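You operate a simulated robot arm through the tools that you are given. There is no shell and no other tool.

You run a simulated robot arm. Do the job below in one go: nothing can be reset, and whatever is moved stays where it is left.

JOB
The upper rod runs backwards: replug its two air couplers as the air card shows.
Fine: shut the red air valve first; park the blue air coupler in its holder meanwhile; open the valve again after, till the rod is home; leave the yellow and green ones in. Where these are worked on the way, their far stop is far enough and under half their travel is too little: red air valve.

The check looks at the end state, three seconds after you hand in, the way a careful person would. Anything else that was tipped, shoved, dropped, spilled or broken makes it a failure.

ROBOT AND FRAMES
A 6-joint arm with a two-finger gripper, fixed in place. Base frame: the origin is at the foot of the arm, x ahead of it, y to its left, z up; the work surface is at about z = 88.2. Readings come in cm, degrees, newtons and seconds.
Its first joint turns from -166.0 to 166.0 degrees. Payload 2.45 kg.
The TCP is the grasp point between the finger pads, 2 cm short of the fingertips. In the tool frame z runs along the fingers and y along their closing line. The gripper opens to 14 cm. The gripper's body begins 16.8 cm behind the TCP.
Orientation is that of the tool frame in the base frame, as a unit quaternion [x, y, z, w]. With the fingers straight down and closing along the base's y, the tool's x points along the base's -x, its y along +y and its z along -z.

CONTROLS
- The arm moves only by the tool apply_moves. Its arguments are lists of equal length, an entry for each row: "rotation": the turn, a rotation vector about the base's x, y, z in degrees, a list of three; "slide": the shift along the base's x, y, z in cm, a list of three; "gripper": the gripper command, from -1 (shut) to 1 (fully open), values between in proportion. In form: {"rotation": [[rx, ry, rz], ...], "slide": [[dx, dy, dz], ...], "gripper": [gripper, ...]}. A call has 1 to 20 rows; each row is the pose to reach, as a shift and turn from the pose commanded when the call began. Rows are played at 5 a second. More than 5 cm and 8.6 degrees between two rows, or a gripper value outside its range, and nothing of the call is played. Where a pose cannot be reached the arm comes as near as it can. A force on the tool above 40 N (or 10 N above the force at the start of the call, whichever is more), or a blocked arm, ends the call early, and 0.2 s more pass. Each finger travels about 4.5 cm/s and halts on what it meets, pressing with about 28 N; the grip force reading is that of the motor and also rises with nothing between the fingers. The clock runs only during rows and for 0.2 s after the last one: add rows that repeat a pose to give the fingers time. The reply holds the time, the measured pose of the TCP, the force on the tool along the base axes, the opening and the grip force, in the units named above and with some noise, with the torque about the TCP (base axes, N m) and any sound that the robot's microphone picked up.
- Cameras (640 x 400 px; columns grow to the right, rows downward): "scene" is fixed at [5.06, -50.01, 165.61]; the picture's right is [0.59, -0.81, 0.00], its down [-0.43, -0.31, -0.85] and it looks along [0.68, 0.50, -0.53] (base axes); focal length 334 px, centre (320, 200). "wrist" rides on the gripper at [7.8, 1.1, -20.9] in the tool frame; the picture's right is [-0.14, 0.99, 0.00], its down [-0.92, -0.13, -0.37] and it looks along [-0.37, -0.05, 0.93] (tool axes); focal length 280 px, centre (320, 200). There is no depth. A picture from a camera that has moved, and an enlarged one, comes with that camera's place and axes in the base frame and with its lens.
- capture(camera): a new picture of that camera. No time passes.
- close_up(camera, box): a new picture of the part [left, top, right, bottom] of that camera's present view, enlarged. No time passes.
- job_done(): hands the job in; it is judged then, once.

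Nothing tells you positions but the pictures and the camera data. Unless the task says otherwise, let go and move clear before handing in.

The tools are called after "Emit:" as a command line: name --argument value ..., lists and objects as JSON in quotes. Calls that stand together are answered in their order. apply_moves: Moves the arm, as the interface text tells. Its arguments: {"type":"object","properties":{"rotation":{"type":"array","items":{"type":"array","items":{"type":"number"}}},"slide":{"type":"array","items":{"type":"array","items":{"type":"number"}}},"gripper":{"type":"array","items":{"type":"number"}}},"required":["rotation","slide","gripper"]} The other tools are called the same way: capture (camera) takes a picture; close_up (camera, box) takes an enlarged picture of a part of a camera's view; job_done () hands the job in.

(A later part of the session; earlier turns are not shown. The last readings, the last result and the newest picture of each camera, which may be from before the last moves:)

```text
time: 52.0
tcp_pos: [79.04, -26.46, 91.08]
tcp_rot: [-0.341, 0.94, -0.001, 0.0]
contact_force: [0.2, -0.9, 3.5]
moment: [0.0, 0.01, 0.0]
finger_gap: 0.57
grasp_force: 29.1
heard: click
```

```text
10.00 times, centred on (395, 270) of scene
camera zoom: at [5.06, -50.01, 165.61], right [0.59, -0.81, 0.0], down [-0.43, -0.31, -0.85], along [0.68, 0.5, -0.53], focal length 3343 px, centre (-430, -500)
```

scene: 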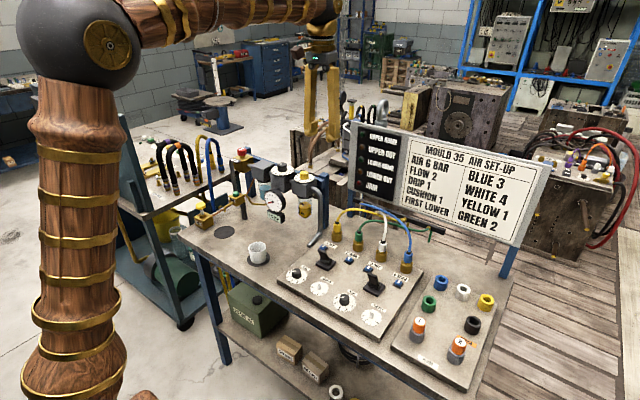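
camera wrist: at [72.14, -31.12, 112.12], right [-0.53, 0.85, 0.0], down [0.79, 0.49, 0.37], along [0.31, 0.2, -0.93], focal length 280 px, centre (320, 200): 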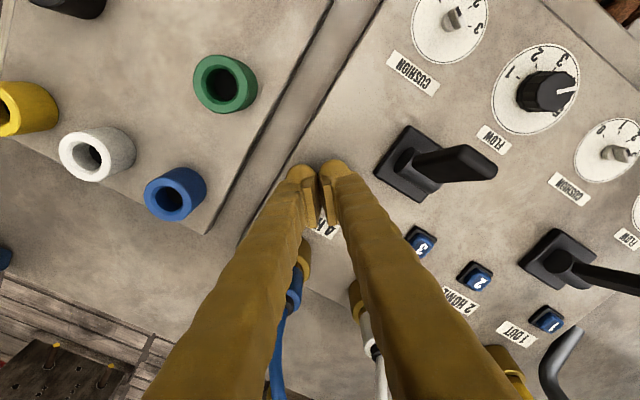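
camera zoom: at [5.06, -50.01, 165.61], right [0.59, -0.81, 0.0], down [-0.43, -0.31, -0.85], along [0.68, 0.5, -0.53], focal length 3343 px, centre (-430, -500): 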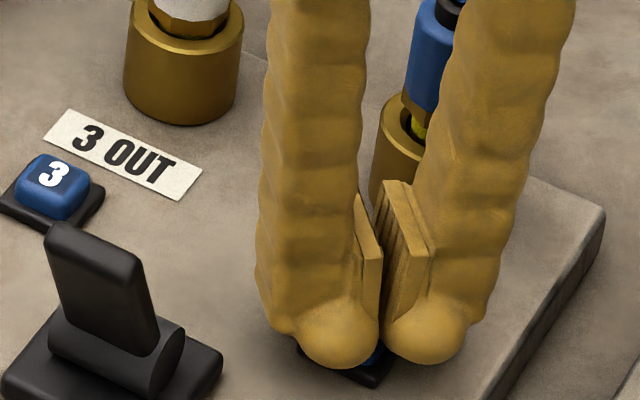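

"Click", and the blue coupler popped up. The numbered button is the release. Lifting off and checking the coupler.

Emit:
apply_moves --rotation '[[0, 0, 0], [0, 0, 0], [0, 0, 0], [0, 0, 0], [0, 0, 0]]' --slide '[[0, 0, 1], [0, 0, 5], [0, 0, 9], [-2, 1, 13], [-2, 1, 13]]' --gripper '[-1, -1, -1, -0.29, -0.29]'

Emit:
close_up --camera "scene" --box '[360, 220, 440, 280]'

Emit:
capture --camera "wrist"

```text
time: 53.2
tcp_pos: [76.89, -25.55, 104.03]
tcp_rot: [-0.341, 0.94, 0.0, 0.0]
contact_force: [0.4, -0.3, -0.7]
moment: [0.0, 0.01, 0.01]
finger_gap: 4.99
grasp_force: 0.3
```

```text
6.67 times, centred on (400, 250) of scene
camera zoom: at [5.06, -50.01, 165.61], right [0.59, -0.81, 0.0], down [-0.43, -0.31, -0.85], along [0.68, 0.5, -0.53], focal length 2228 px, centre (-213, -133)
```

zoom: 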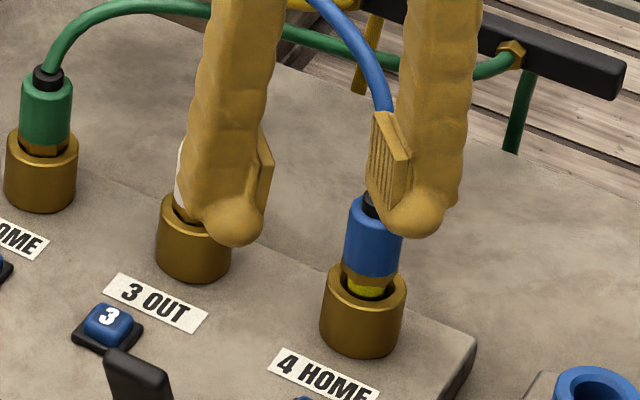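

```text
taken
camera wrist: at [70.37, -29.63, 124.96], right [-0.53, 0.85, 0.0], down [0.79, 0.49, 0.37], along [0.31, 0.2, -0.93], focal length 280 px, centre (320, 200)
```

wrist: 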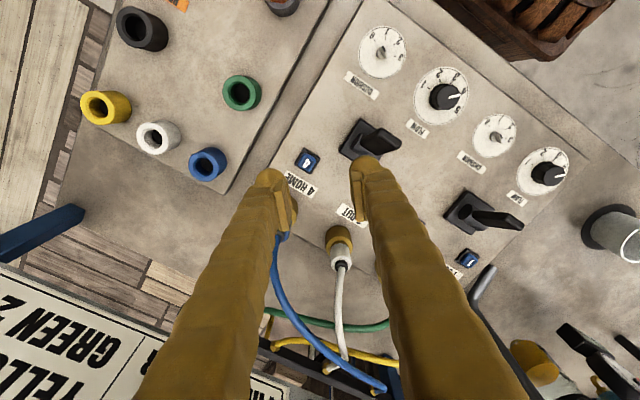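

The coupler is up about 0.8 cm. Now gripping and lifting it.

Emit:
apply_moves --rotation '[[0, 0, 0], [0, 0, 0], [0, 0, 0], [0, 0, 0], [0, 0, 0], [0, 0, 0], [0, 0, 0], [0, 0, 0], [0, 0, 0], [0, 0, 0], [0, 0, 0]]' --slide '[[4.6, 0, 0], [9.2, 0, 0], [9.2, 0, -4], [9.2, 0, -7], [9.2, 0, -9], [9.2, 0, -9], [9.2, 0, -9], [9.2, 0, -9], [9.2, 0, -9], [9.2, 0, -8.5], [9.2, 0, -8]]' --gripper '[-0.29, -0.29, -0.29, -0.29, -0.29, -1, -1, -1, -1, -1, -1]'

Emit:
close_up --camera "scene" --box '[360, 220, 440, 280]'

```text
time: 55.6
tcp_pos: [86.39, -25.46, 95.99]
tcp_rot: [-0.341, 0.94, -0.001, 0.0]
contact_force: [0.3, -0.3, -0.1]
moment: [-0.02, 0.02, 0.0]
finger_gap: 2.4
grasp_force: 27.9
```

```text
6.67 times, centred on (400, 250) of scene
camera zoom: at [5.06, -50.01, 165.61], right [0.59, -0.81, 0.0], down [-0.43, -0.31, -0.85], along [0.68, 0.5, -0.53], focal length 2228 px, centre (-213, -133)
```

zoom: 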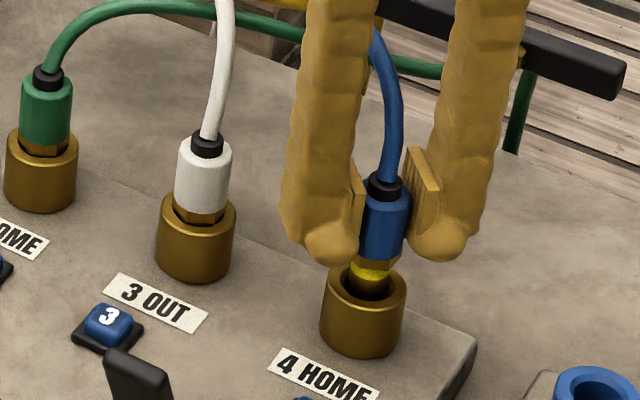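

It's coming out. Lifting clear.

Emit:
apply_moves --rotation '[[0, 0, 0], [0, 0, 0], [0, 0, 0], [0, 0, 0], [0, 0, 0]]' --slide '[[0, 0, 1], [0, 0, 2.5], [0, 0, 4.5], [0, 0, 7], [0, 0, 7]]' --gripper '[-1, -1, -1, -1, -1]'

Emit:
close_up --camera "scene" --box '[350, 180, 450, 280]'

Emit:
capture --camera "wrist"

```text
time: 56.8
tcp_pos: [86.26, -25.49, 102.98]
tcp_rot: [-0.341, 0.94, -0.001, 0.0]
contact_force: [0.8, 0.8, -0.8]
moment: [-0.03, 0.0, 0.02]
finger_gap: 2.39
grasp_force: 28.3
```

```text
4.00 times, centred on (400, 230) of scene
camera zoom: at [5.06, -50.01, 165.61], right [0.59, -0.81, 0.0], down [-0.43, -0.31, -0.85], along [0.68, 0.5, -0.53], focal length 1337 px, centre (0, 80)
```

zoom: 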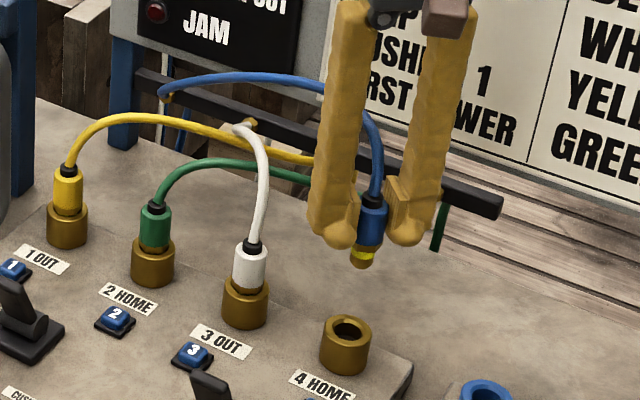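

```text
taken
camera wrist: at [79.73, -29.63, 123.95], right [-0.53, 0.85, 0.0], down [0.79, 0.49, 0.37], along [0.31, 0.2, -0.93], focal length 280 px, centre (320, 200)
```

wrist: 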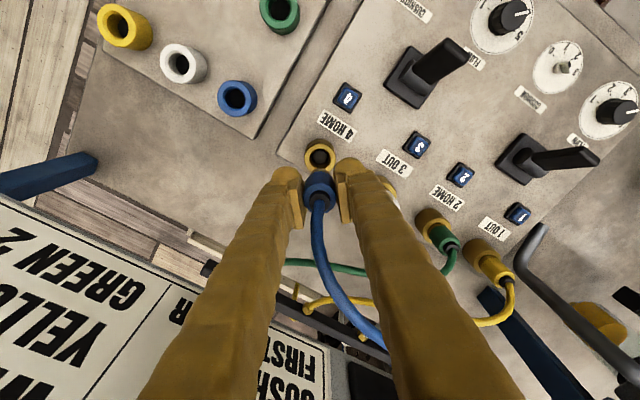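

Blue coupler is out. Its holder (the blue cup) is at about (84.9, -36.4). Moving above it to check alignment.

Emit:
apply_moves --rotation '[[0, 0, 0], [0, 0, 0], [0, 0, 0], [0, 0, 0], [0, 0, 0], [0, 0, 0]]' --slide '[[-0.4, -3, 0], [-0.8, -6, 0], [-1.2, -9, 0], [-1.4, -10.9, 0], [-1.4, -10.9, -3], [-1.4, -10.9, -3]]' --gripper '[-1, -1, -1, -1, -1, -1]'

Emit:
close_up --camera "scene" --box '[370, 190, 490, 310]'

Emit:
close_up --camera "wrist" --box '[240, 100, 400, 220]'

```text
time: 58.2
tcp_pos: [84.93, -36.27, 100.05]
tcp_rot: [-0.341, 0.94, 0.0, 0.0]
contact_force: [0.0, -0.5, -0.3]
moment: [-0.01, 0.0, 0.0]
finger_gap: 2.4
grasp_force: 28.6
```

```text
3.33 times, centred on (430, 250) of scene
camera zoom: at [5.06, -50.01, 165.61], right [0.59, -0.81, 0.0], down [-0.43, -0.31, -0.85], along [0.68, 0.5, -0.53], focal length 1114 px, centre (-47, 33)
```

zoom: 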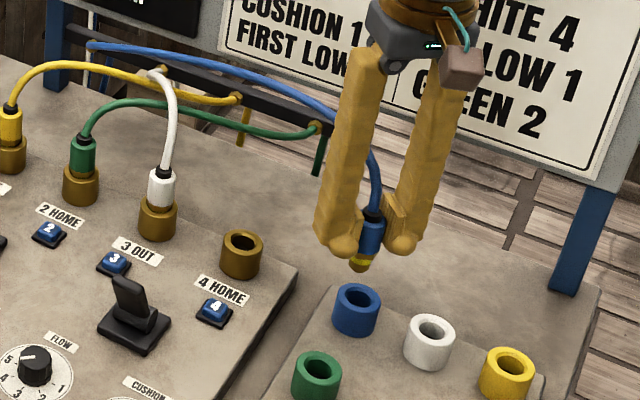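

```text
3.33 times, centred on (320, 160) of wrist
camera zoom: at [78.26, -40.5, 120.96], right [-0.53, 0.85, 0.0], down [0.79, 0.49, 0.37], along [0.31, 0.2, -0.93], focal length 935 px, centre (320, 333)
```

zoom: 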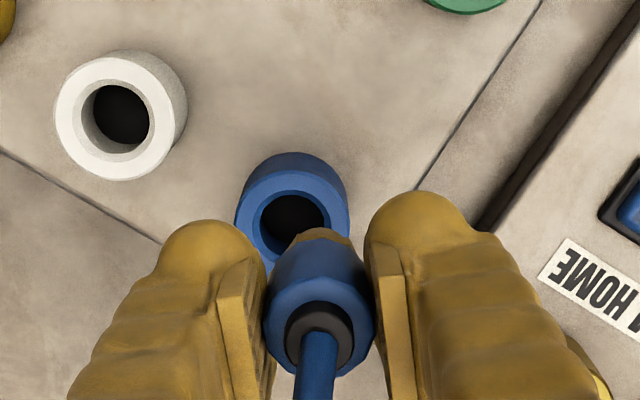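

Emit:
apply_moves --rotation '[[0, 0, 0], [0, 0, 0], [0, 0, 0]]' --slide '[[0.32, -0.8, 0], [0.32, -0.8, -3], [0.32, -0.8, -3]]' --gripper '[-1, -1, -1]'

Emit:
close_up --camera "scene" --box '[390, 220, 470, 300]'

Emit:
close_up --camera "wrist" --box '[280, 120, 360, 200]'

```text
time: 59.0
tcp_pos: [85.14, -37.23, 96.9]
tcp_rot: [-0.341, 0.94, 0.0, 0.0]
contact_force: [0.1, -0.6, -0.6]
moment: [0.01, 0.01, 0.03]
finger_gap: 2.38
grasp_force: 28.2
```

```text
5.00 times, centred on (430, 260) of scene
camera zoom: at [5.06, -50.01, 165.61], right [0.59, -0.81, 0.0], down [-0.43, -0.31, -0.85], along [0.68, 0.5, -0.53], focal length 1671 px, centre (-230, -100)
```

zoom: 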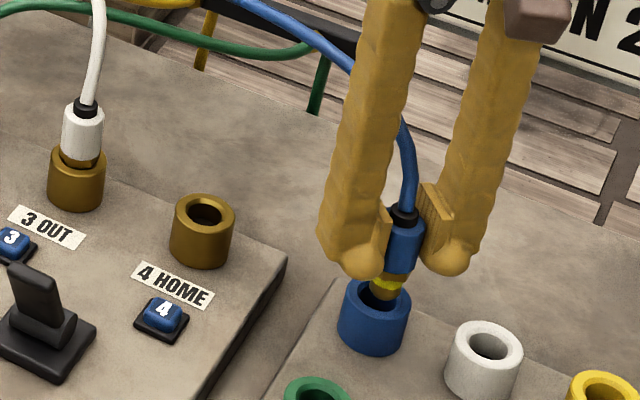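

```text
5.00 times, centred on (320, 160) of wrist
camera zoom: at [78.55, -41.37, 117.89], right [-0.53, 0.85, 0.0], down [0.79, 0.49, 0.37], along [0.31, 0.2, -0.93], focal length 1402 px, centre (320, 400)
```

zoom: 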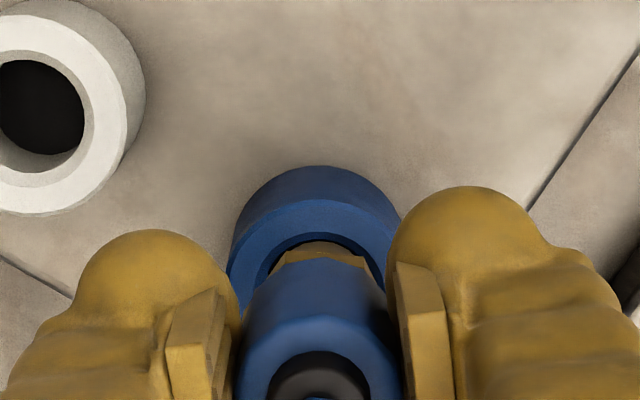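

Alignment looks good in the wrist view. Lowering gently.

Emit:
apply_moves --rotation '[[0, 0, 0], [0, 0, 0], [0, 0, 0], [0, 0, 0]]' --slide '[[0, 0, -0.4], [0, 0, -0.8], [0, 0, -1.2], [0, 0, -1.2]]' --gripper '[-1, -1, -1, -1]'

Emit:
close_up --camera "scene" --box '[400, 240, 450, 290]'

Emit:
close_up --camera "wrist" --box '[280, 120, 360, 200]'

```text
time: 60.0
tcp_pos: [85.29, -37.1, 95.82]
tcp_rot: [-0.341, 0.94, -0.001, 0.001]
contact_force: [2.1, 2.6, 21.8]
moment: [-0.02, 0.03, -0.01]
finger_gap: 2.39
grasp_force: 27.5
```

```text
8.00 times, centred on (425, 265) of scene
camera zoom: at [5.06, -50.01, 165.61], right [0.59, -0.81, 0.0], down [-0.43, -0.31, -0.85], along [0.68, 0.5, -0.53], focal length 2674 px, centre (-520, -320)
```

zoom: 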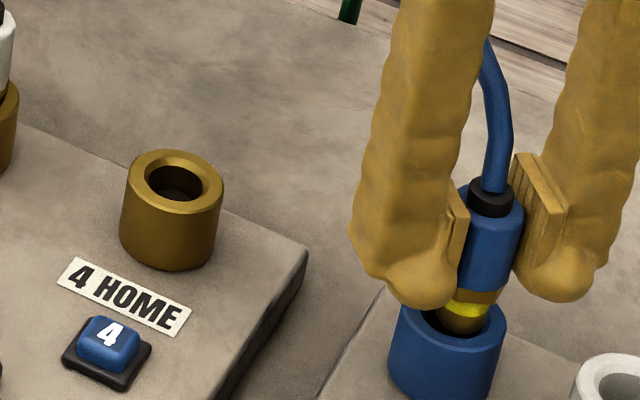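

```text
5.00 times, centred on (320, 160) of wrist
camera zoom: at [78.59, -41.34, 116.79], right [-0.53, 0.85, 0.0], down [0.79, 0.49, 0.37], along [0.31, 0.2, -0.93], focal length 1402 px, centre (320, 400)
```

zoom: 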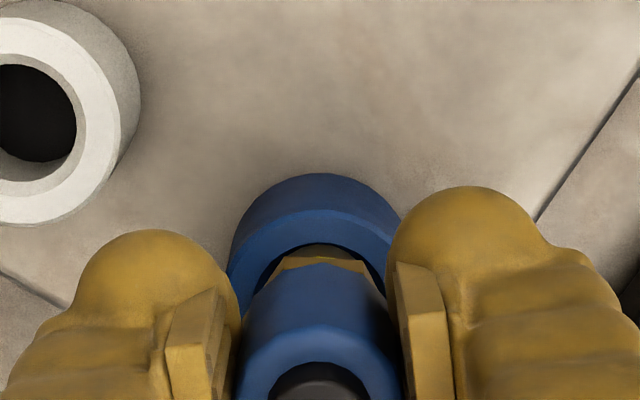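

The nose is resting on the rim (22 N). I'll lift slightly, shift a bit toward +x+y, and retry.

Emit:
apply_moves --rotation '[[0, 0, 0], [0, 0, 0], [0, 0, 0], [0, 0, 0], [0, 0, 0]]' --slide '[[0, 0, 0.6], [0.2, 0.25, 0.6], [0.2, 0.25, 0.3], [0.2, 0.25, 0], [0.2, 0.25, -0.2]]' --gripper '[-1, -1, -1, -1, -1]'

Emit:
close_up --camera "scene" --box '[400, 240, 450, 290]'

Emit:
close_up --camera "wrist" --box '[280, 120, 360, 200]'

```text
time: 61.2
tcp_pos: [85.31, -36.81, 95.63]
tcp_rot: [-0.341, 0.94, 0.0, 0.0]
contact_force: [-0.7, 0.4, -1.1]
moment: [0.02, 0.0, -0.01]
finger_gap: 2.39
grasp_force: 27.7
```

```text
8.00 times, centred on (425, 265) of scene
camera zoom: at [5.06, -50.01, 165.61], right [0.59, -0.81, 0.0], down [-0.43, -0.31, -0.85], along [0.68, 0.5, -0.53], focal length 2674 px, centre (-520, -320)
```

zoom: 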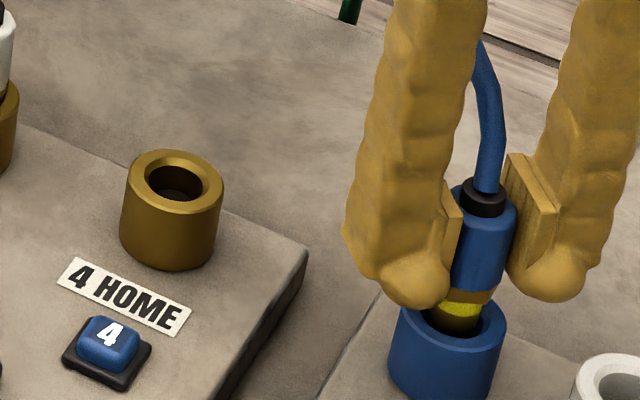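

```text
5.00 times, centred on (320, 160) of wrist
camera zoom: at [78.81, -41.09, 116.51], right [-0.53, 0.85, 0.0], down [0.79, 0.49, 0.37], along [0.31, 0.2, -0.93], focal length 1402 px, centre (320, 400)
```

zoom: 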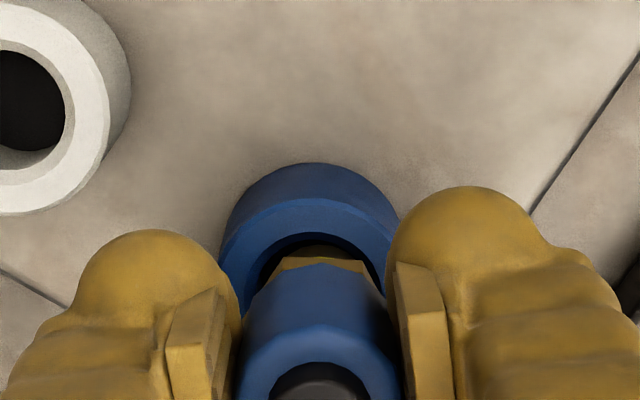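

No contact now, and the nose is entering the cup. Continuing down.

Emit:
apply_moves --rotation '[[0, 0, 0], [0, 0, 0], [0, 0, 0], [0, 0, 0]]' --slide '[[0, 0, -0.3], [0, 0, -0.6], [0, 0, -0.9], [0, 0, -0.9]]' --gripper '[-1, -1, -1, -1]'

Emit:
close_up --camera "scene" --box '[400, 240, 450, 290]'

Emit:
close_up --camera "wrist" --box '[280, 120, 360, 200]'

```text
time: 62.2
tcp_pos: [85.45, -36.94, 94.72]
tcp_rot: [-0.341, 0.94, 0.0, -0.001]
contact_force: [8.7, 1.3, 0.3]
moment: [0.02, -0.31, 0.01]
finger_gap: 2.4
grasp_force: 28.1
```

```text
8.00 times, centred on (425, 265) of scene
camera zoom: at [5.06, -50.01, 165.61], right [0.59, -0.81, 0.0], down [-0.43, -0.31, -0.85], along [0.68, 0.5, -0.53], focal length 2674 px, centre (-520, -320)
```

zoom: 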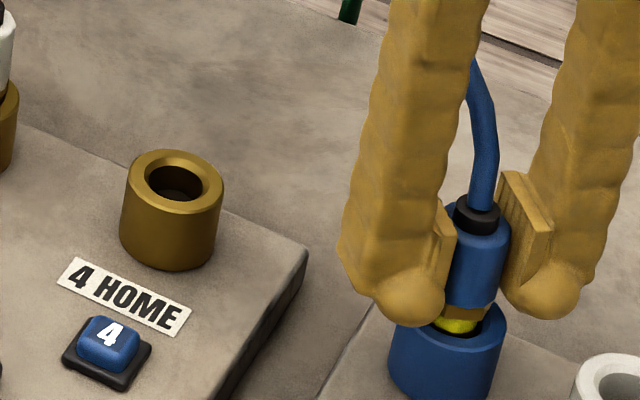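

```text
5.00 times, centred on (320, 160) of wrist
camera zoom: at [78.83, -41.05, 115.59], right [-0.53, 0.85, 0.0], down [0.79, 0.49, 0.37], along [0.31, 0.2, -0.93], focal length 1402 px, centre (320, 400)
```

zoom: 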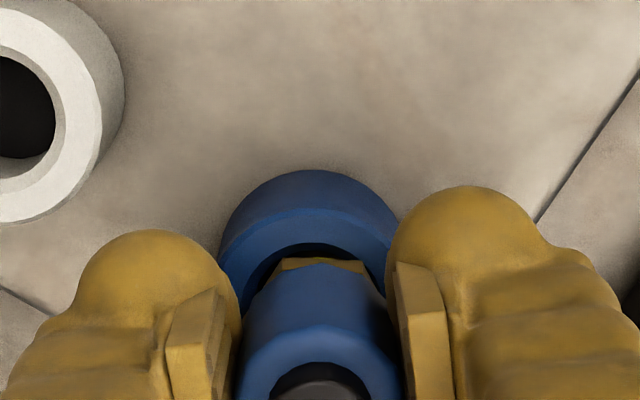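

Emit:
apply_moves --rotation '[[0, 0, 0], [0, 0, 0], [0, 0, 0], [0, 0, 0]]' --slide '[[0.12, -0.05, 0], [0.12, -0.05, -0.3], [0.12, -0.05, -0.6], [0.12, -0.05, -0.6]]' --gripper '[-1, -1, -1, -1]'

Emit:
close_up --camera "scene" --box '[400, 240, 450, 290]'

```text
time: 63.2
tcp_pos: [85.49, -36.97, 94.09]
tcp_rot: [-0.342, 0.94, 0.001, 0.0]
contact_force: [0.8, -0.4, -0.9]
moment: [-0.02, 0.01, -0.02]
finger_gap: 2.38
grasp_force: 28.0
```

```text
8.00 times, centred on (425, 265) of scene
camera zoom: at [5.06, -50.01, 165.61], right [0.59, -0.81, 0.0], down [-0.43, -0.31, -0.85], along [0.68, 0.5, -0.53], focal length 2674 px, centre (-520, -320)
```

zoom: 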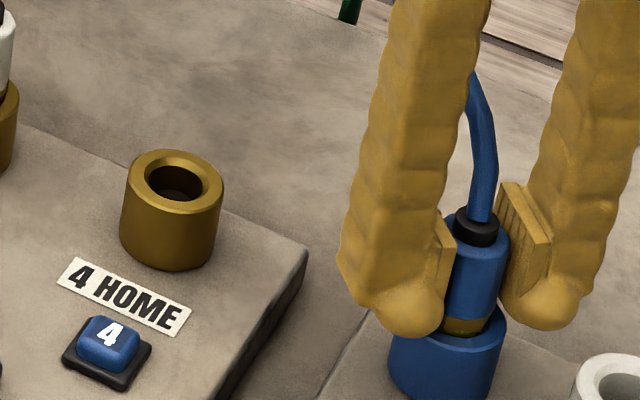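

The fingertips are nearly at the rim. I'll release here and let it settle into the holder.

Emit:
apply_moves --rotation '[[0, 0, 0], [0, 0, 0], [0, 0, 0], [0, 0, 0], [0, 0, 0]]' --slide '[[0, 0, -0.15], [0, 0, -0.15], [0, 0, -0.15], [0, 0, -0.15], [0, 0, -0.15]]' --gripper '[-1, -0.5, -0.4, -0.4, -0.4]'

Emit:
close_up --camera "scene" --box '[400, 240, 450, 290]'

Emit:
close_up --camera "wrist" --box '[280, 120, 360, 200]'

```text
time: 64.4
tcp_pos: [85.58, -36.99, 94.02]
tcp_rot: [-0.34, 0.94, -0.001, 0.0]
contact_force: [-0.2, 0.5, 0.4]
moment: [0.02, 0.01, -0.02]
finger_gap: 4.19
grasp_force: 0.0
```

```text
8.00 times, centred on (425, 265) of scene
camera zoom: at [5.06, -50.01, 165.61], right [0.59, -0.81, 0.0], down [-0.43, -0.31, -0.85], along [0.68, 0.5, -0.53], focal length 2674 px, centre (-520, -320)
```

zoom: 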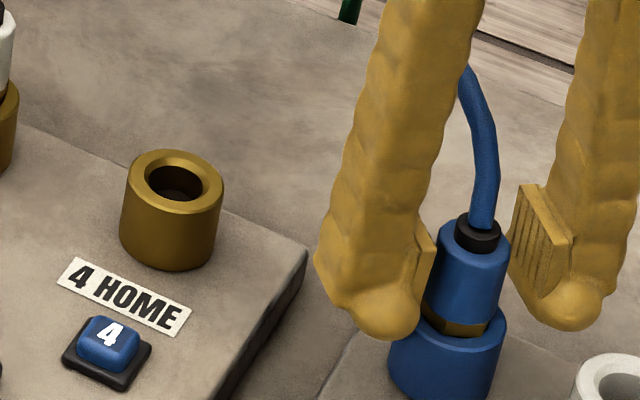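

```text
5.00 times, centred on (320, 160) of wrist
camera zoom: at [78.91, -41.12, 114.87], right [-0.53, 0.85, 0.0], down [0.79, 0.49, 0.37], along [0.31, 0.2, -0.93], focal length 1402 px, centre (320, 400)
```

zoom: 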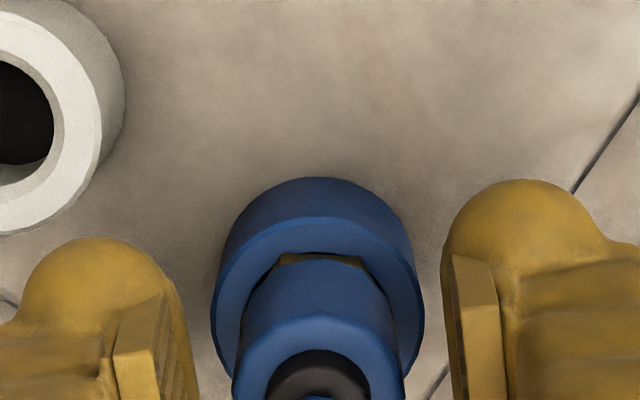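

Blue is parked in its holder. Next I need button 3 to release the white coupler. Lifting and moving above button 3.

Emit:
apply_moves --rotation '[[0, 0, 0], [0, 0, 0], [0, 0, 0], [0, 0, 0], [0, 0, 0], [0, 0, 0], [0, 0, 0], [0, 0, 0], [0, 0, 0], [0, 0, 0]]' --slide '[[0, 0, 2], [0, 0, 6], [0, 0, 10], [-2, 4, 11], [-4, 8, 11], [-6, 12, 11], [-9, 14, 11], [-10.5, 18, 11], [-10.5, 20.75, 10], [-10.5, 20.75, 10]]' --gripper '[-0.4, -0.3, -0.3, -0.3, -0.3, -0.3, -0.3, -0.3, -0.3, -0.3]'

Emit:
capture --camera "wrist"

Emit:
close_up --camera "scene" --box '[320, 190, 480, 300]'

```text
time: 66.6
tcp_pos: [75.04, -16.0, 103.95]
tcp_rot: [-0.342, 0.94, 0.0, 0.0]
contact_force: [0.6, 0.6, -0.6]
moment: [0.01, 0.0, 0.05]
finger_gap: 4.89
grasp_force: 0.0
```

```text
taken
camera wrist: at [68.53, -20.2, 124.83], right [-0.53, 0.85, 0.0], down [0.79, 0.49, 0.37], along [0.31, 0.2, -0.93], focal length 280 px, centre (320, 200)
```

wrist: 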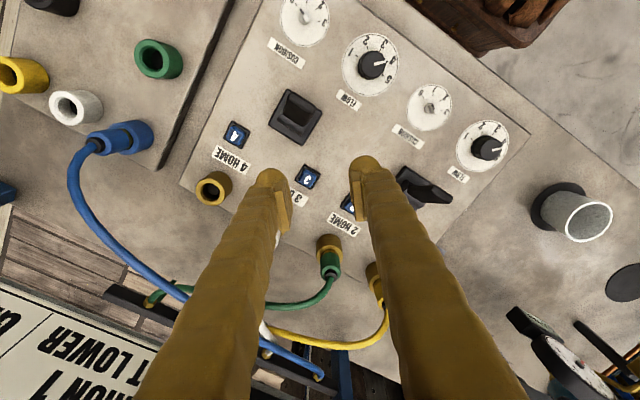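

```text
3.64 times, centred on (400, 245) of scene
camera zoom: at [5.06, -50.01, 165.61], right [0.59, -0.81, 0.0], down [-0.43, -0.31, -0.85], along [0.68, 0.5, -0.53], focal length 1216 px, centre (29, 36)
```

zoom: 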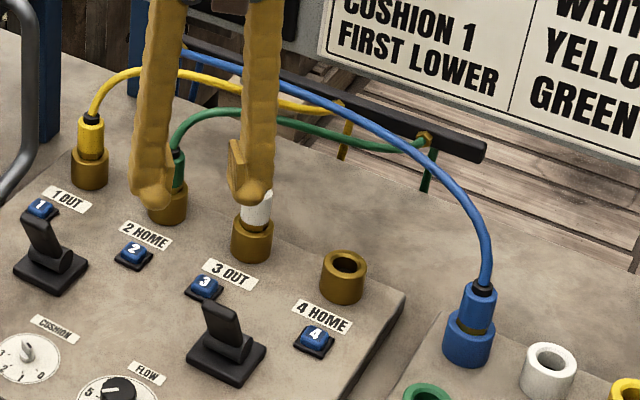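

Blue sits well in its holder. Moving over button 3 with closed fingers and descending to just above it.

Emit:
apply_moves --rotation '[[0, 0, 0], [0, 0, 0], [0, 0, 0], [0, 0, 0], [0, 0, 0], [0, 0, 0]]' --slide '[[2, 0, 0], [4, 0, 0], [4, 0, -4], [4, 0, -8], [4, 0, -10.8], [4, 0, -10.8]]' --gripper '[-1, -1, -1, -1, -1, -1]'

Emit:
close_up --camera "scene" --box '[340, 235, 390, 275]'

Emit:
close_up --camera "wrist" --box '[260, 110, 380, 200]'

```text
time: 68.0
tcp_pos: [78.97, -16.3, 93.08]
tcp_rot: [-0.341, 0.94, 0.0, 0.0]
contact_force: [-0.6, -0.5, -0.1]
moment: [0.0, 0.01, 0.01]
finger_gap: 0.0
grasp_force: 28.0
```

```text
10.00 times, centred on (365, 255) of scene
camera zoom: at [5.06, -50.01, 165.61], right [0.59, -0.81, 0.0], down [-0.43, -0.31, -0.85], along [0.68, 0.5, -0.53], focal length 3343 px, centre (-130, -350)
```

zoom: 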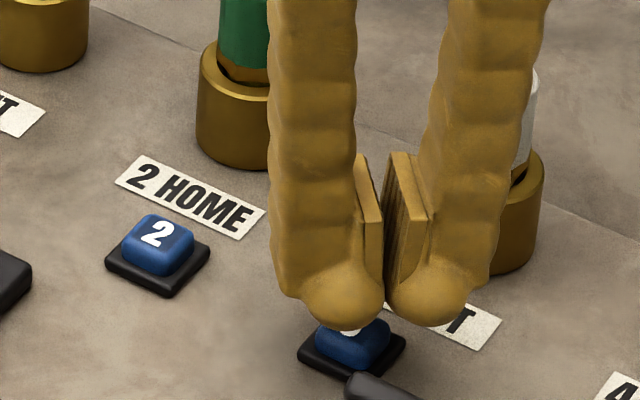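

```text
4.44 times, centred on (320, 155) of wrist
camera zoom: at [72.4, -20.4, 113.94], right [-0.53, 0.85, 0.0], down [0.79, 0.49, 0.37], along [0.31, 0.2, -0.93], focal length 1246 px, centre (320, 400)
```

zoom: 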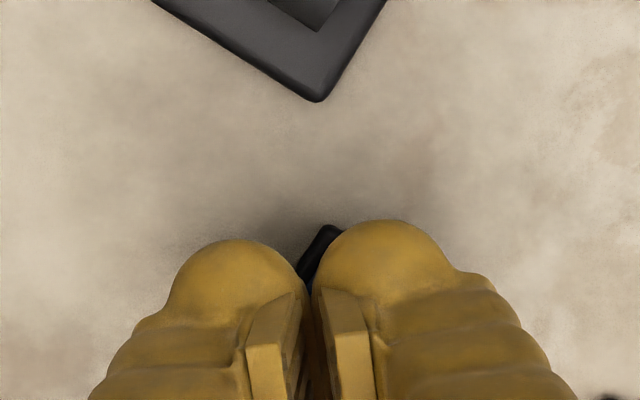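

Emit:
apply_moves --rotation '[[0, 0, 0], [0, 0, 0], [0, 0, 0], [0, 0, 0], [0, 0, 0]]' --slide '[[0.05, 0.3, -0.5], [0.05, 0.3, -1.1], [0.05, 0.3, -1.6], [0.05, 0.3, -1.9], [0.05, 0.3, -2.1]]' --gripper '[-1, -1, -1, -1, -1]'

Emit:
close_up --camera "scene" --box '[340, 225, 400, 275]'

```text
time: 69.2
tcp_pos: [79.07, -15.97, 91.11]
tcp_rot: [-0.341, 0.94, -0.001, 0.0]
contact_force: [-1.2, 1.5, 2.3]
moment: [0.03, -0.02, -0.01]
finger_gap: 0.62
grasp_force: 28.9
heard: click
```

```text
8.00 times, centred on (370, 250) of scene
camera zoom: at [5.06, -50.01, 165.61], right [0.59, -0.81, 0.0], down [-0.43, -0.31, -0.85], along [0.68, 0.5, -0.53], focal length 2674 px, centre (-80, -200)
```

zoom: 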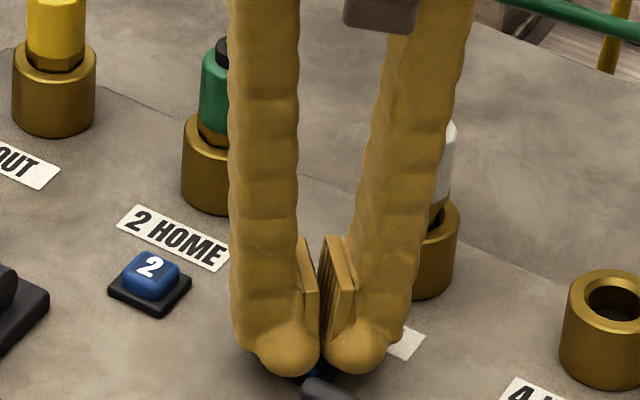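

Click heard for port 3. Lifting and looking at the white coupler from above.

Emit:
apply_moves --rotation '[[0, 0, 0], [0, 0, 0], [0, 0, 0], [0, 0, 0], [0, 0, 0], [0, 0, 0], [0, 0, 0]]' --slide '[[0, 0, 1], [0, 0, 5], [0, 0, 9], [0, 0, 13], [3.5, 0.4, 16], [7, 0.6, 16], [7, 0.6, 16]]' --gripper '[-1, -1, -1, -0.29, -0.29, -0.29, -0.29]'

Emit:
close_up --camera "wrist" --box '[240, 100, 400, 220]'

Emit:
close_up --camera "scene" --box '[320, 190, 440, 280]'

```text
time: 70.8
tcp_pos: [86.01, -15.26, 107.11]
tcp_rot: [-0.341, 0.94, 0.0, 0.001]
contact_force: [-1.1, 0.6, 1.2]
moment: [0.0, -0.02, -0.01]
finger_gap: 4.99
grasp_force: 0.0
```

```text
3.33 times, centred on (320, 160) of wrist
camera zoom: at [79.49, -19.49, 128.05], right [-0.53, 0.85, 0.0], down [0.79, 0.49, 0.37], along [0.31, 0.2, -0.93], focal length 935 px, centre (320, 333)
```

zoom: 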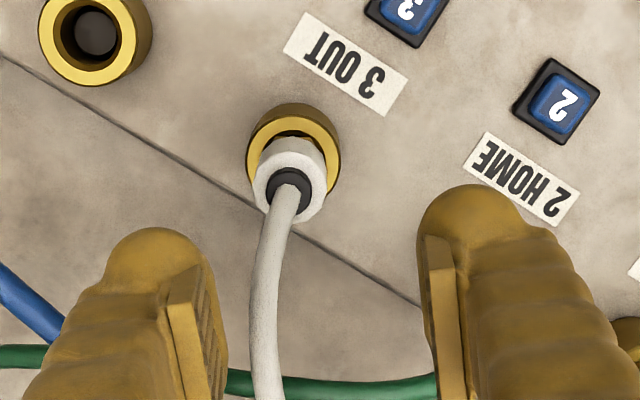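

```text
4.44 times, centred on (380, 235) of scene
camera zoom: at [5.06, -50.01, 165.61], right [0.59, -0.81, 0.0], down [-0.43, -0.31, -0.85], along [0.68, 0.5, -0.53], focal length 1486 px, centre (53, 44)
```

zoom: 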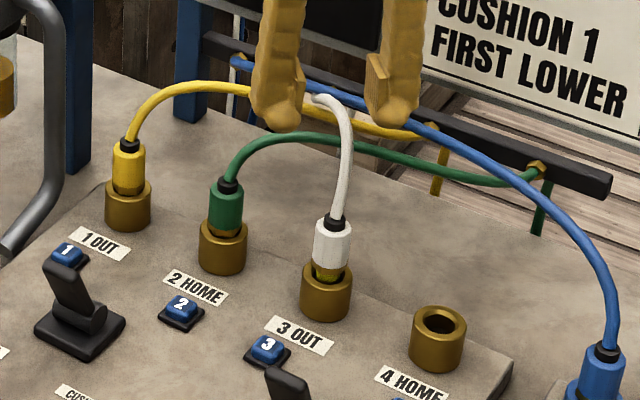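

White has popped up too. Aligning and descending over it.

Emit:
apply_moves --rotation '[[0, 0, 0], [0, 0, 0], [0, 0, 0], [0, 0, 0]]' --slide '[[0.23, -1.1, 0], [0.23, -1.1, -4], [0.23, -1.1, -8], [0.23, -1.1, -8]]' --gripper '[-0.29, -0.29, -0.29, -0.29]'

Emit:
close_up --camera "wrist" --box '[240, 100, 400, 220]'

Emit:
close_up --camera "scene" --box '[350, 210, 420, 270]'

```text
time: 71.8
tcp_pos: [86.21, -16.31, 99.28]
tcp_rot: [-0.341, 0.94, 0.0, 0.0]
contact_force: [0.0, 0.2, -0.2]
moment: [-0.04, 0.0, -0.01]
finger_gap: 4.97
grasp_force: 0.0
```

```text
3.33 times, centred on (320, 160) of wrist
camera zoom: at [79.62, -20.46, 120.03], right [-0.53, 0.85, 0.0], down [0.79, 0.49, 0.37], along [0.31, 0.2, -0.93], focal length 935 px, centre (320, 333)
```

zoom: 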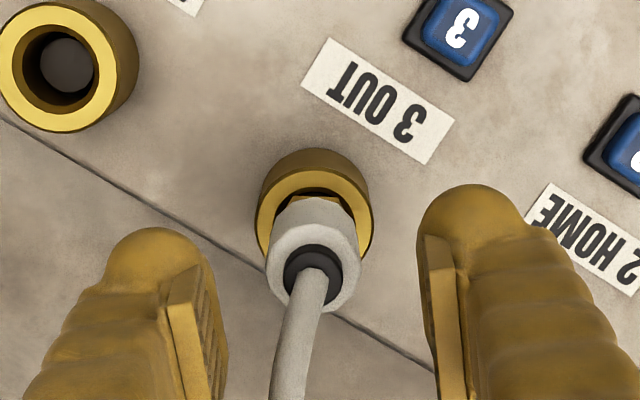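

```text
6.67 times, centred on (385, 240) of scene
camera zoom: at [5.06, -50.01, 165.61], right [0.59, -0.81, 0.0], down [-0.43, -0.31, -0.85], along [0.68, 0.5, -0.53], focal length 2228 px, centre (-113, -67)
```

zoom: 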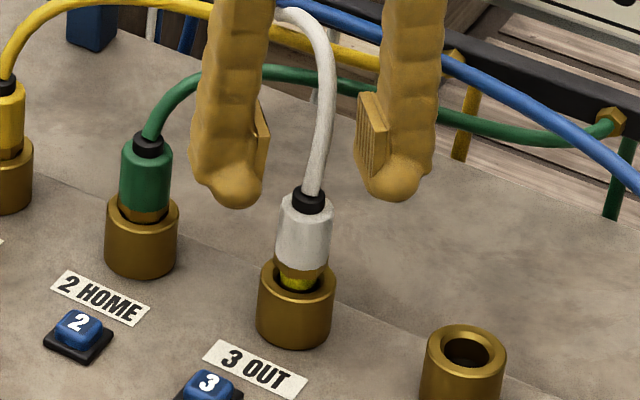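

Emit:
apply_moves --rotation '[[0, 0, 0], [0, 0, 0], [0, 0, 0], [0, 0, 0], [0, 0, 0], [0, 0, 0], [0, 0, 0]]' --slide '[[-0.05, -0.22, 0], [-0.05, -0.22, -2.5], [-0.05, -0.22, -4.03], [-0.05, -0.22, -4.03], [-0.05, -0.22, -4.03], [-0.05, -0.22, -4.03], [-0.05, -0.22, -4.03]]' --gripper '[-0.29, -0.29, -0.29, -1, -1, -1, -1]'

Emit:
close_up --camera "wrist" --box '[280, 120, 360, 200]'

Emit:
close_up --camera "scene" --box '[350, 210, 420, 270]'

```text
time: 73.4
tcp_pos: [86.22, -16.58, 95.07]
tcp_rot: [-0.341, 0.94, 0.0, 0.0]
contact_force: [0.6, -0.3, 0.0]
moment: [0.0, 0.0, 0.02]
finger_gap: 2.38
grasp_force: 27.8
```

```text
5.00 times, centred on (320, 160) of wrist
camera zoom: at [79.63, -20.76, 115.97], right [-0.53, 0.85, 0.0], down [0.79, 0.49, 0.37], along [0.31, 0.2, -0.93], focal length 1402 px, centre (320, 400)
```

zoom: 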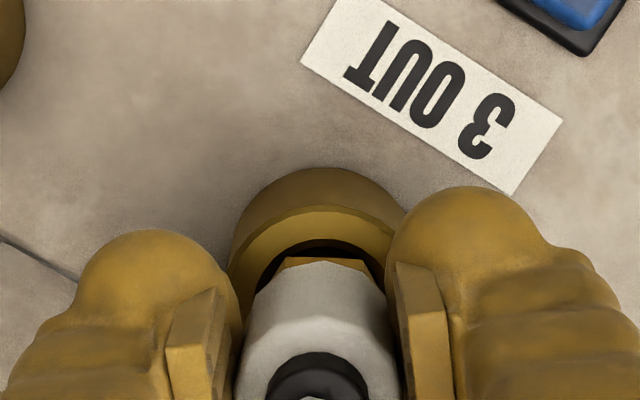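

```text
6.67 times, centred on (385, 240) of scene
camera zoom: at [5.06, -50.01, 165.61], right [0.59, -0.81, 0.0], down [-0.43, -0.31, -0.85], along [0.68, 0.5, -0.53], focal length 2228 px, centre (-113, -67)
```

zoom: 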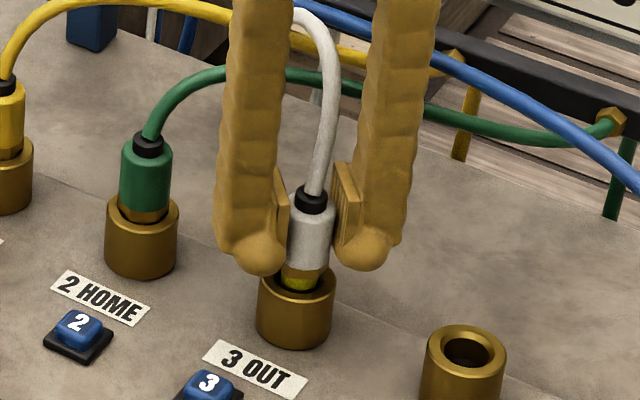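

White is gripped cleanly. Pulling it out and moving above port 4.

Emit:
apply_moves --rotation '[[0, 0, 0], [0, 0, 0], [0, 0, 0], [0, 0, 0], [0, 0, 0], [0, 0, 0], [0, 0, 0], [0, 0, 0]]' --slide '[[0, 0, 0.7], [0, 0, 1.6], [0, 0, 3], [0, 0, 5], [0, -3, 5], [0.1, -6, 5], [0.16, -8.75, 5], [0.16, -8.75, 5]]' --gripper '[-1, -1, -1, -1, -1, -1, -1, -1]'

Emit:
close_up --camera "wrist" --box '[280, 110, 360, 190]'

Emit:
close_up --camera "scene" --box '[360, 180, 460, 280]'

```text
time: 75.2
tcp_pos: [86.27, -25.43, 100.13]
tcp_rot: [-0.341, 0.94, 0.0, 0.0]
contact_force: [-0.2, 0.3, 0.4]
moment: [0.01, 0.0, 0.01]
finger_gap: 2.39
grasp_force: 27.9
```

```text
5.00 times, centred on (320, 150) of wrist
camera zoom: at [79.79, -29.55, 120.93], right [-0.53, 0.85, 0.0], down [0.79, 0.49, 0.37], along [0.31, 0.2, -0.93], focal length 1402 px, centre (320, 450)
```

zoom: 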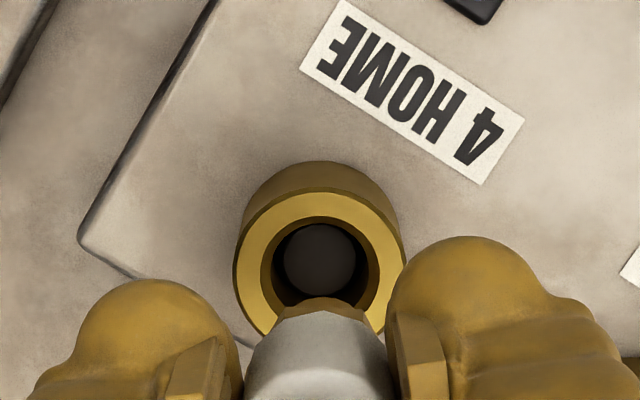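

```text
4.00 times, centred on (410, 230) of scene
camera zoom: at [5.06, -50.01, 165.61], right [0.59, -0.81, 0.0], down [-0.43, -0.31, -0.85], along [0.68, 0.5, -0.53], focal length 1337 px, centre (-40, 80)
```

zoom: 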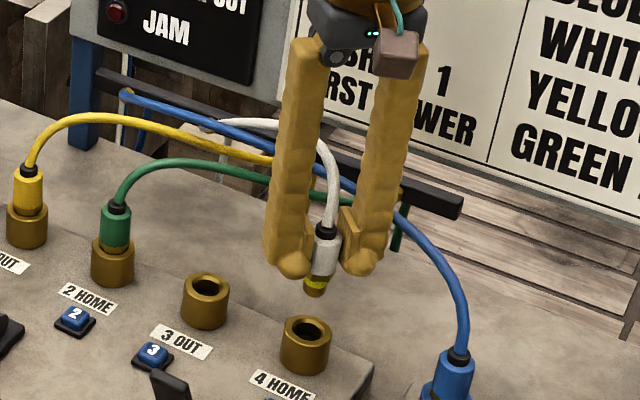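

Emit:
apply_moves --rotation '[[0, 0, 0], [0, 0, 0], [0, 0, 0]]' --slide '[[-0.08, -0.03, -1.5], [-0.08, -0.03, -3], [-0.08, -0.03, -3]]' --gripper '[-1, -1, -1]'

Emit:
close_up --camera "wrist" --box '[280, 120, 360, 200]'

Emit:
close_up --camera "scene" --box '[380, 225, 430, 275]'

```text
time: 76.0
tcp_pos: [86.34, -25.48, 97.1]
tcp_rot: [-0.341, 0.94, 0.0, 0.0]
contact_force: [0.6, 0.5, -0.3]
moment: [0.0, -0.03, -0.04]
finger_gap: 2.41
grasp_force: 27.6
```

```text
5.00 times, centred on (320, 160) of wrist
camera zoom: at [79.74, -29.62, 117.9], right [-0.53, 0.85, 0.0], down [0.79, 0.49, 0.37], along [0.31, 0.2, -0.93], focal length 1402 px, centre (320, 400)
```

zoom: 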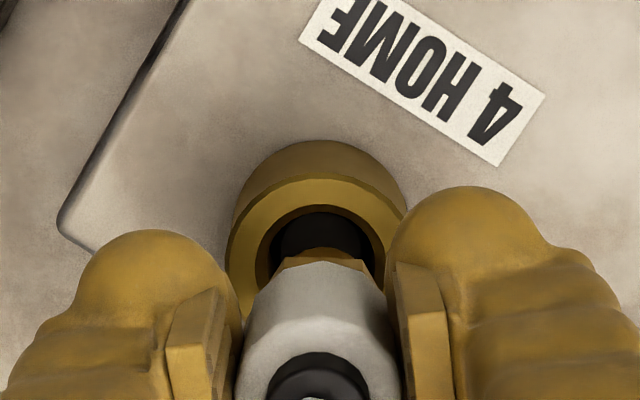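

```text
8.00 times, centred on (405, 250) of scene
camera zoom: at [5.06, -50.01, 165.61], right [0.59, -0.81, 0.0], down [-0.43, -0.31, -0.85], along [0.68, 0.5, -0.53], focal length 2674 px, centre (-360, -200)
```

zoom: 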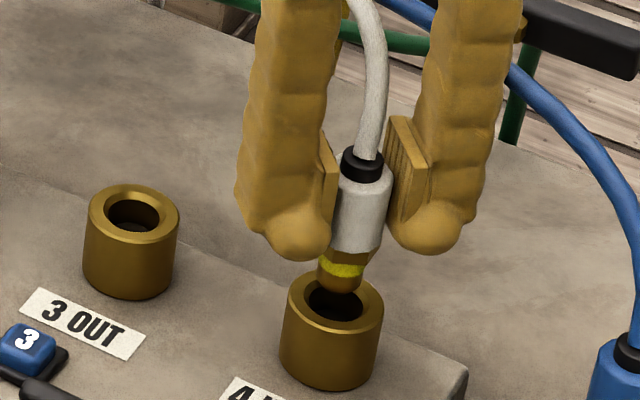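

Alignment looks right. Lowering the white plug into port 4.

Emit:
apply_moves --rotation '[[0, 0, 0], [0, 0, 0], [0, 0, 0], [0, 0, 0]]' --slide '[[0.06, 0.03, -0.5], [0.06, 0.03, -1.0], [0.06, 0.03, -1.5], [0.06, 0.03, -1.5]]' --gripper '[-1, -1, -1, -1]'

Emit:
close_up --camera "wrist" --box '[280, 120, 360, 200]'

Emit:
close_up --camera "scene" --box '[380, 225, 430, 275]'

```text
time: 77.0
tcp_pos: [86.41, -25.4, 95.19]
tcp_rot: [-0.341, 0.94, 0.0, 0.0]
contact_force: [-0.6, -1.3, -1.5]
moment: [-0.06, 0.09, 0.0]
finger_gap: 2.41
grasp_force: 27.5
```

```text
5.00 times, centred on (320, 160) of wrist
camera zoom: at [79.81, -29.51, 116.22], right [-0.53, 0.85, 0.0], down [0.79, 0.49, 0.37], along [0.31, 0.2, -0.93], focal length 1402 px, centre (320, 400)
```

zoom: 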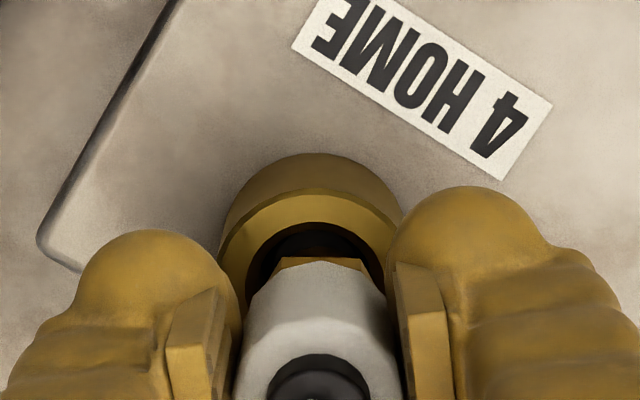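

```text
8.00 times, centred on (405, 250) of scene
camera zoom: at [5.06, -50.01, 165.61], right [0.59, -0.81, 0.0], down [-0.43, -0.31, -0.85], along [0.68, 0.5, -0.53], focal length 2674 px, centre (-360, -200)
```

zoom: 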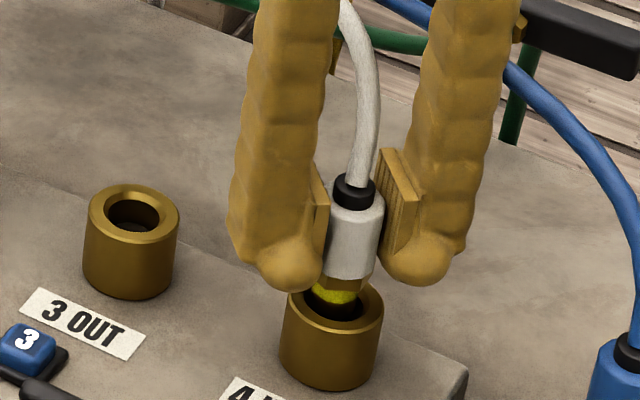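

Emit:
apply_moves --rotation '[[0, 0, 0], [0, 0, 0], [0, 0, 0], [0, 0, 0]]' --slide '[[0.05, -0.1, -0.3], [0.05, -0.1, -0.6], [0.05, -0.1, -0.9], [0.05, -0.1, -0.9]]' --gripper '[-1, -1, -1, -1]'

Emit:
close_up --camera "wrist" --box '[280, 120, 360, 200]'

Emit:
close_up --camera "scene" --box '[380, 225, 430, 275]'

```text
time: 78.0
tcp_pos: [86.48, -25.48, 94.7]
tcp_rot: [-0.342, 0.94, -0.001, 0.001]
contact_force: [-3.1, 0.7, 2.7]
moment: [0.02, 0.11, -0.02]
finger_gap: 2.39
grasp_force: 27.7
```

```text
5.00 times, centred on (320, 160) of wrist
camera zoom: at [79.83, -29.62, 115.54], right [-0.53, 0.85, 0.0], down [0.79, 0.49, 0.37], along [0.31, 0.2, -0.93], focal length 1402 px, centre (320, 400)
```

zoom: 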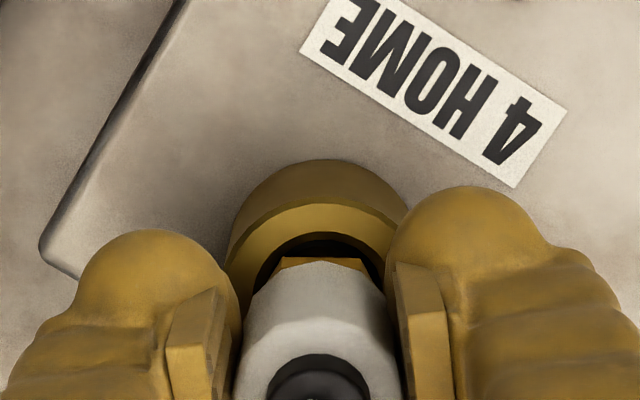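

```text
8.00 times, centred on (405, 250) of scene
camera zoom: at [5.06, -50.01, 165.61], right [0.59, -0.81, 0.0], down [-0.43, -0.31, -0.85], along [0.68, 0.5, -0.53], focal length 2674 px, centre (-360, -200)
```

zoom: 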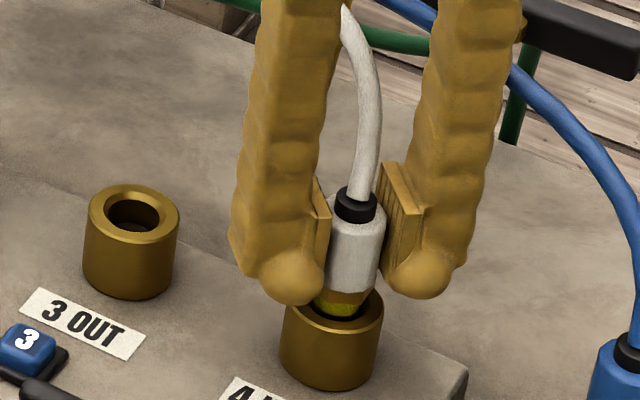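

Emit:
apply_moves --rotation '[[0, 0, 0], [0, 0, 0], [0, 0, 0], [0, 0, 0]]' --slide '[[0, 0, -0.15], [0, 0, -0.3], [0, 0, -0.4], [0, 0, -0.4]]' --gripper '[-1, -1, -1, -1]'

Emit:
close_up --camera "scene" --box '[380, 225, 430, 275]'

```text
time: 79.0
tcp_pos: [86.42, -25.44, 94.22]
tcp_rot: [-0.342, 0.94, 0.0, 0.001]
contact_force: [-1.8, 0.6, -2.9]
moment: [0.09, 0.12, 0.02]
finger_gap: 2.42
grasp_force: 28.0
```

```text
8.00 times, centred on (405, 250) of scene
camera zoom: at [5.06, -50.01, 165.61], right [0.59, -0.81, 0.0], down [-0.43, -0.31, -0.85], along [0.68, 0.5, -0.53], focal length 2674 px, centre (-360, -200)
```

zoom: 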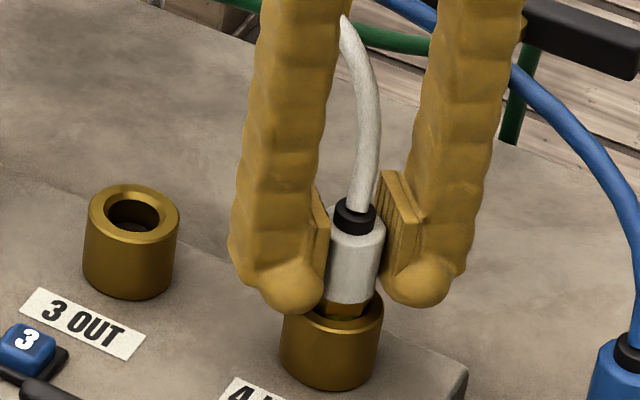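

The O-ring has gone inside. I'll push a little further to ensure it seats, then do a gentle pull check.

Emit:
apply_moves --rotation '[[0, 0, 0], [0, 0, 0], [0, 0, 0]]' --slide '[[0, 0, -0.15], [0, 0, -0.25], [0, 0, -0.25]]' --gripper '[-1, -1, -1]'

Emit:
apply_moves --rotation '[[0, 0, 0], [0, 0, 0], [0, 0, 0]]' --slide '[[0, 0, 0.1], [0, 0, 0.25], [0, 0, 0.25]]' --gripper '[-1, -1, -1]'

Emit:
close_up --camera "scene" --box '[380, 225, 430, 275]'

```text
time: 79.8
tcp_pos: [86.47, -25.58, 94.16]
tcp_rot: [-0.341, 0.94, 0.0, 0.001]
contact_force: [-1.3, -0.6, 22.2]
moment: [-0.06, 0.07, -0.01]
finger_gap: 2.4
grasp_force: 28.5
```

```text
time: 80.6
tcp_pos: [86.32, -25.52, 94.07]
tcp_rot: [-0.342, 0.94, 0.001, -0.001]
contact_force: [4.4, 1.0, -14.4]
moment: [0.07, -0.25, -0.02]
finger_gap: 2.38
grasp_force: 28.0
```

```text
8.00 times, centred on (405, 250) of scene
camera zoom: at [5.06, -50.01, 165.61], right [0.59, -0.81, 0.0], down [-0.43, -0.31, -0.85], along [0.68, 0.5, -0.53], focal length 2674 px, centre (-360, -200)
```

zoom: 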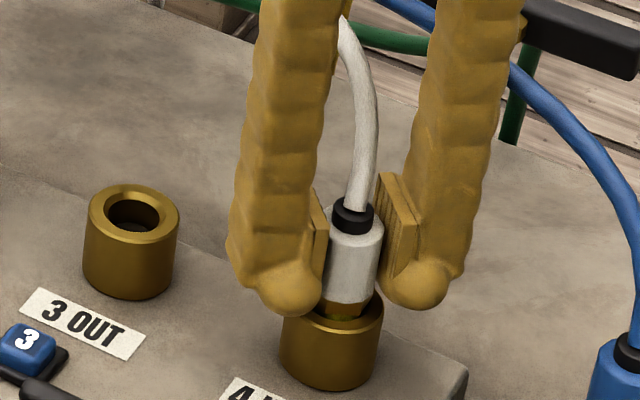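

Emit:
apply_moves --rotation '[[0, 0, 0], [0, 0, 0], [0, 0, 0]]' --slide '[[0, 0, 0.1], [0, 0, 0.25], [0, 0, 0.25]]' --gripper '[-1, -1, -1]'

Emit:
close_up --camera "scene" --box '[380, 225, 430, 275]'

```text
time: 81.4
tcp_pos: [86.44, -25.5, 94.42]
tcp_rot: [-0.34, 0.94, 0.001, 0.0]
contact_force: [-2.8, -1.3, -21.9]
moment: [-0.07, 0.11, 0.0]
finger_gap: 2.38
grasp_force: 27.7
```

```text
8.00 times, centred on (405, 250) of scene
camera zoom: at [5.06, -50.01, 165.61], right [0.59, -0.81, 0.0], down [-0.43, -0.31, -0.85], along [0.68, 0.5, -0.53], focal length 2674 px, centre (-360, -200)
```

zoom: 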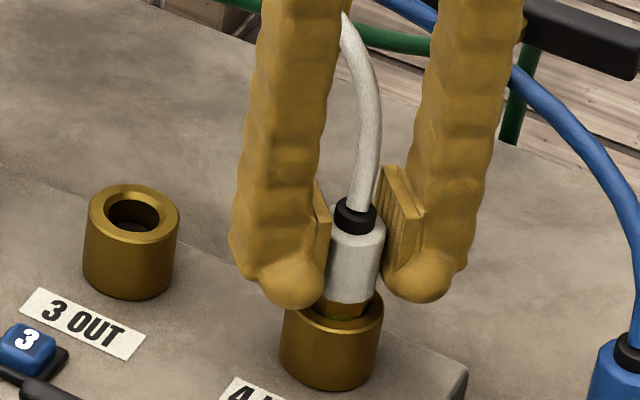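

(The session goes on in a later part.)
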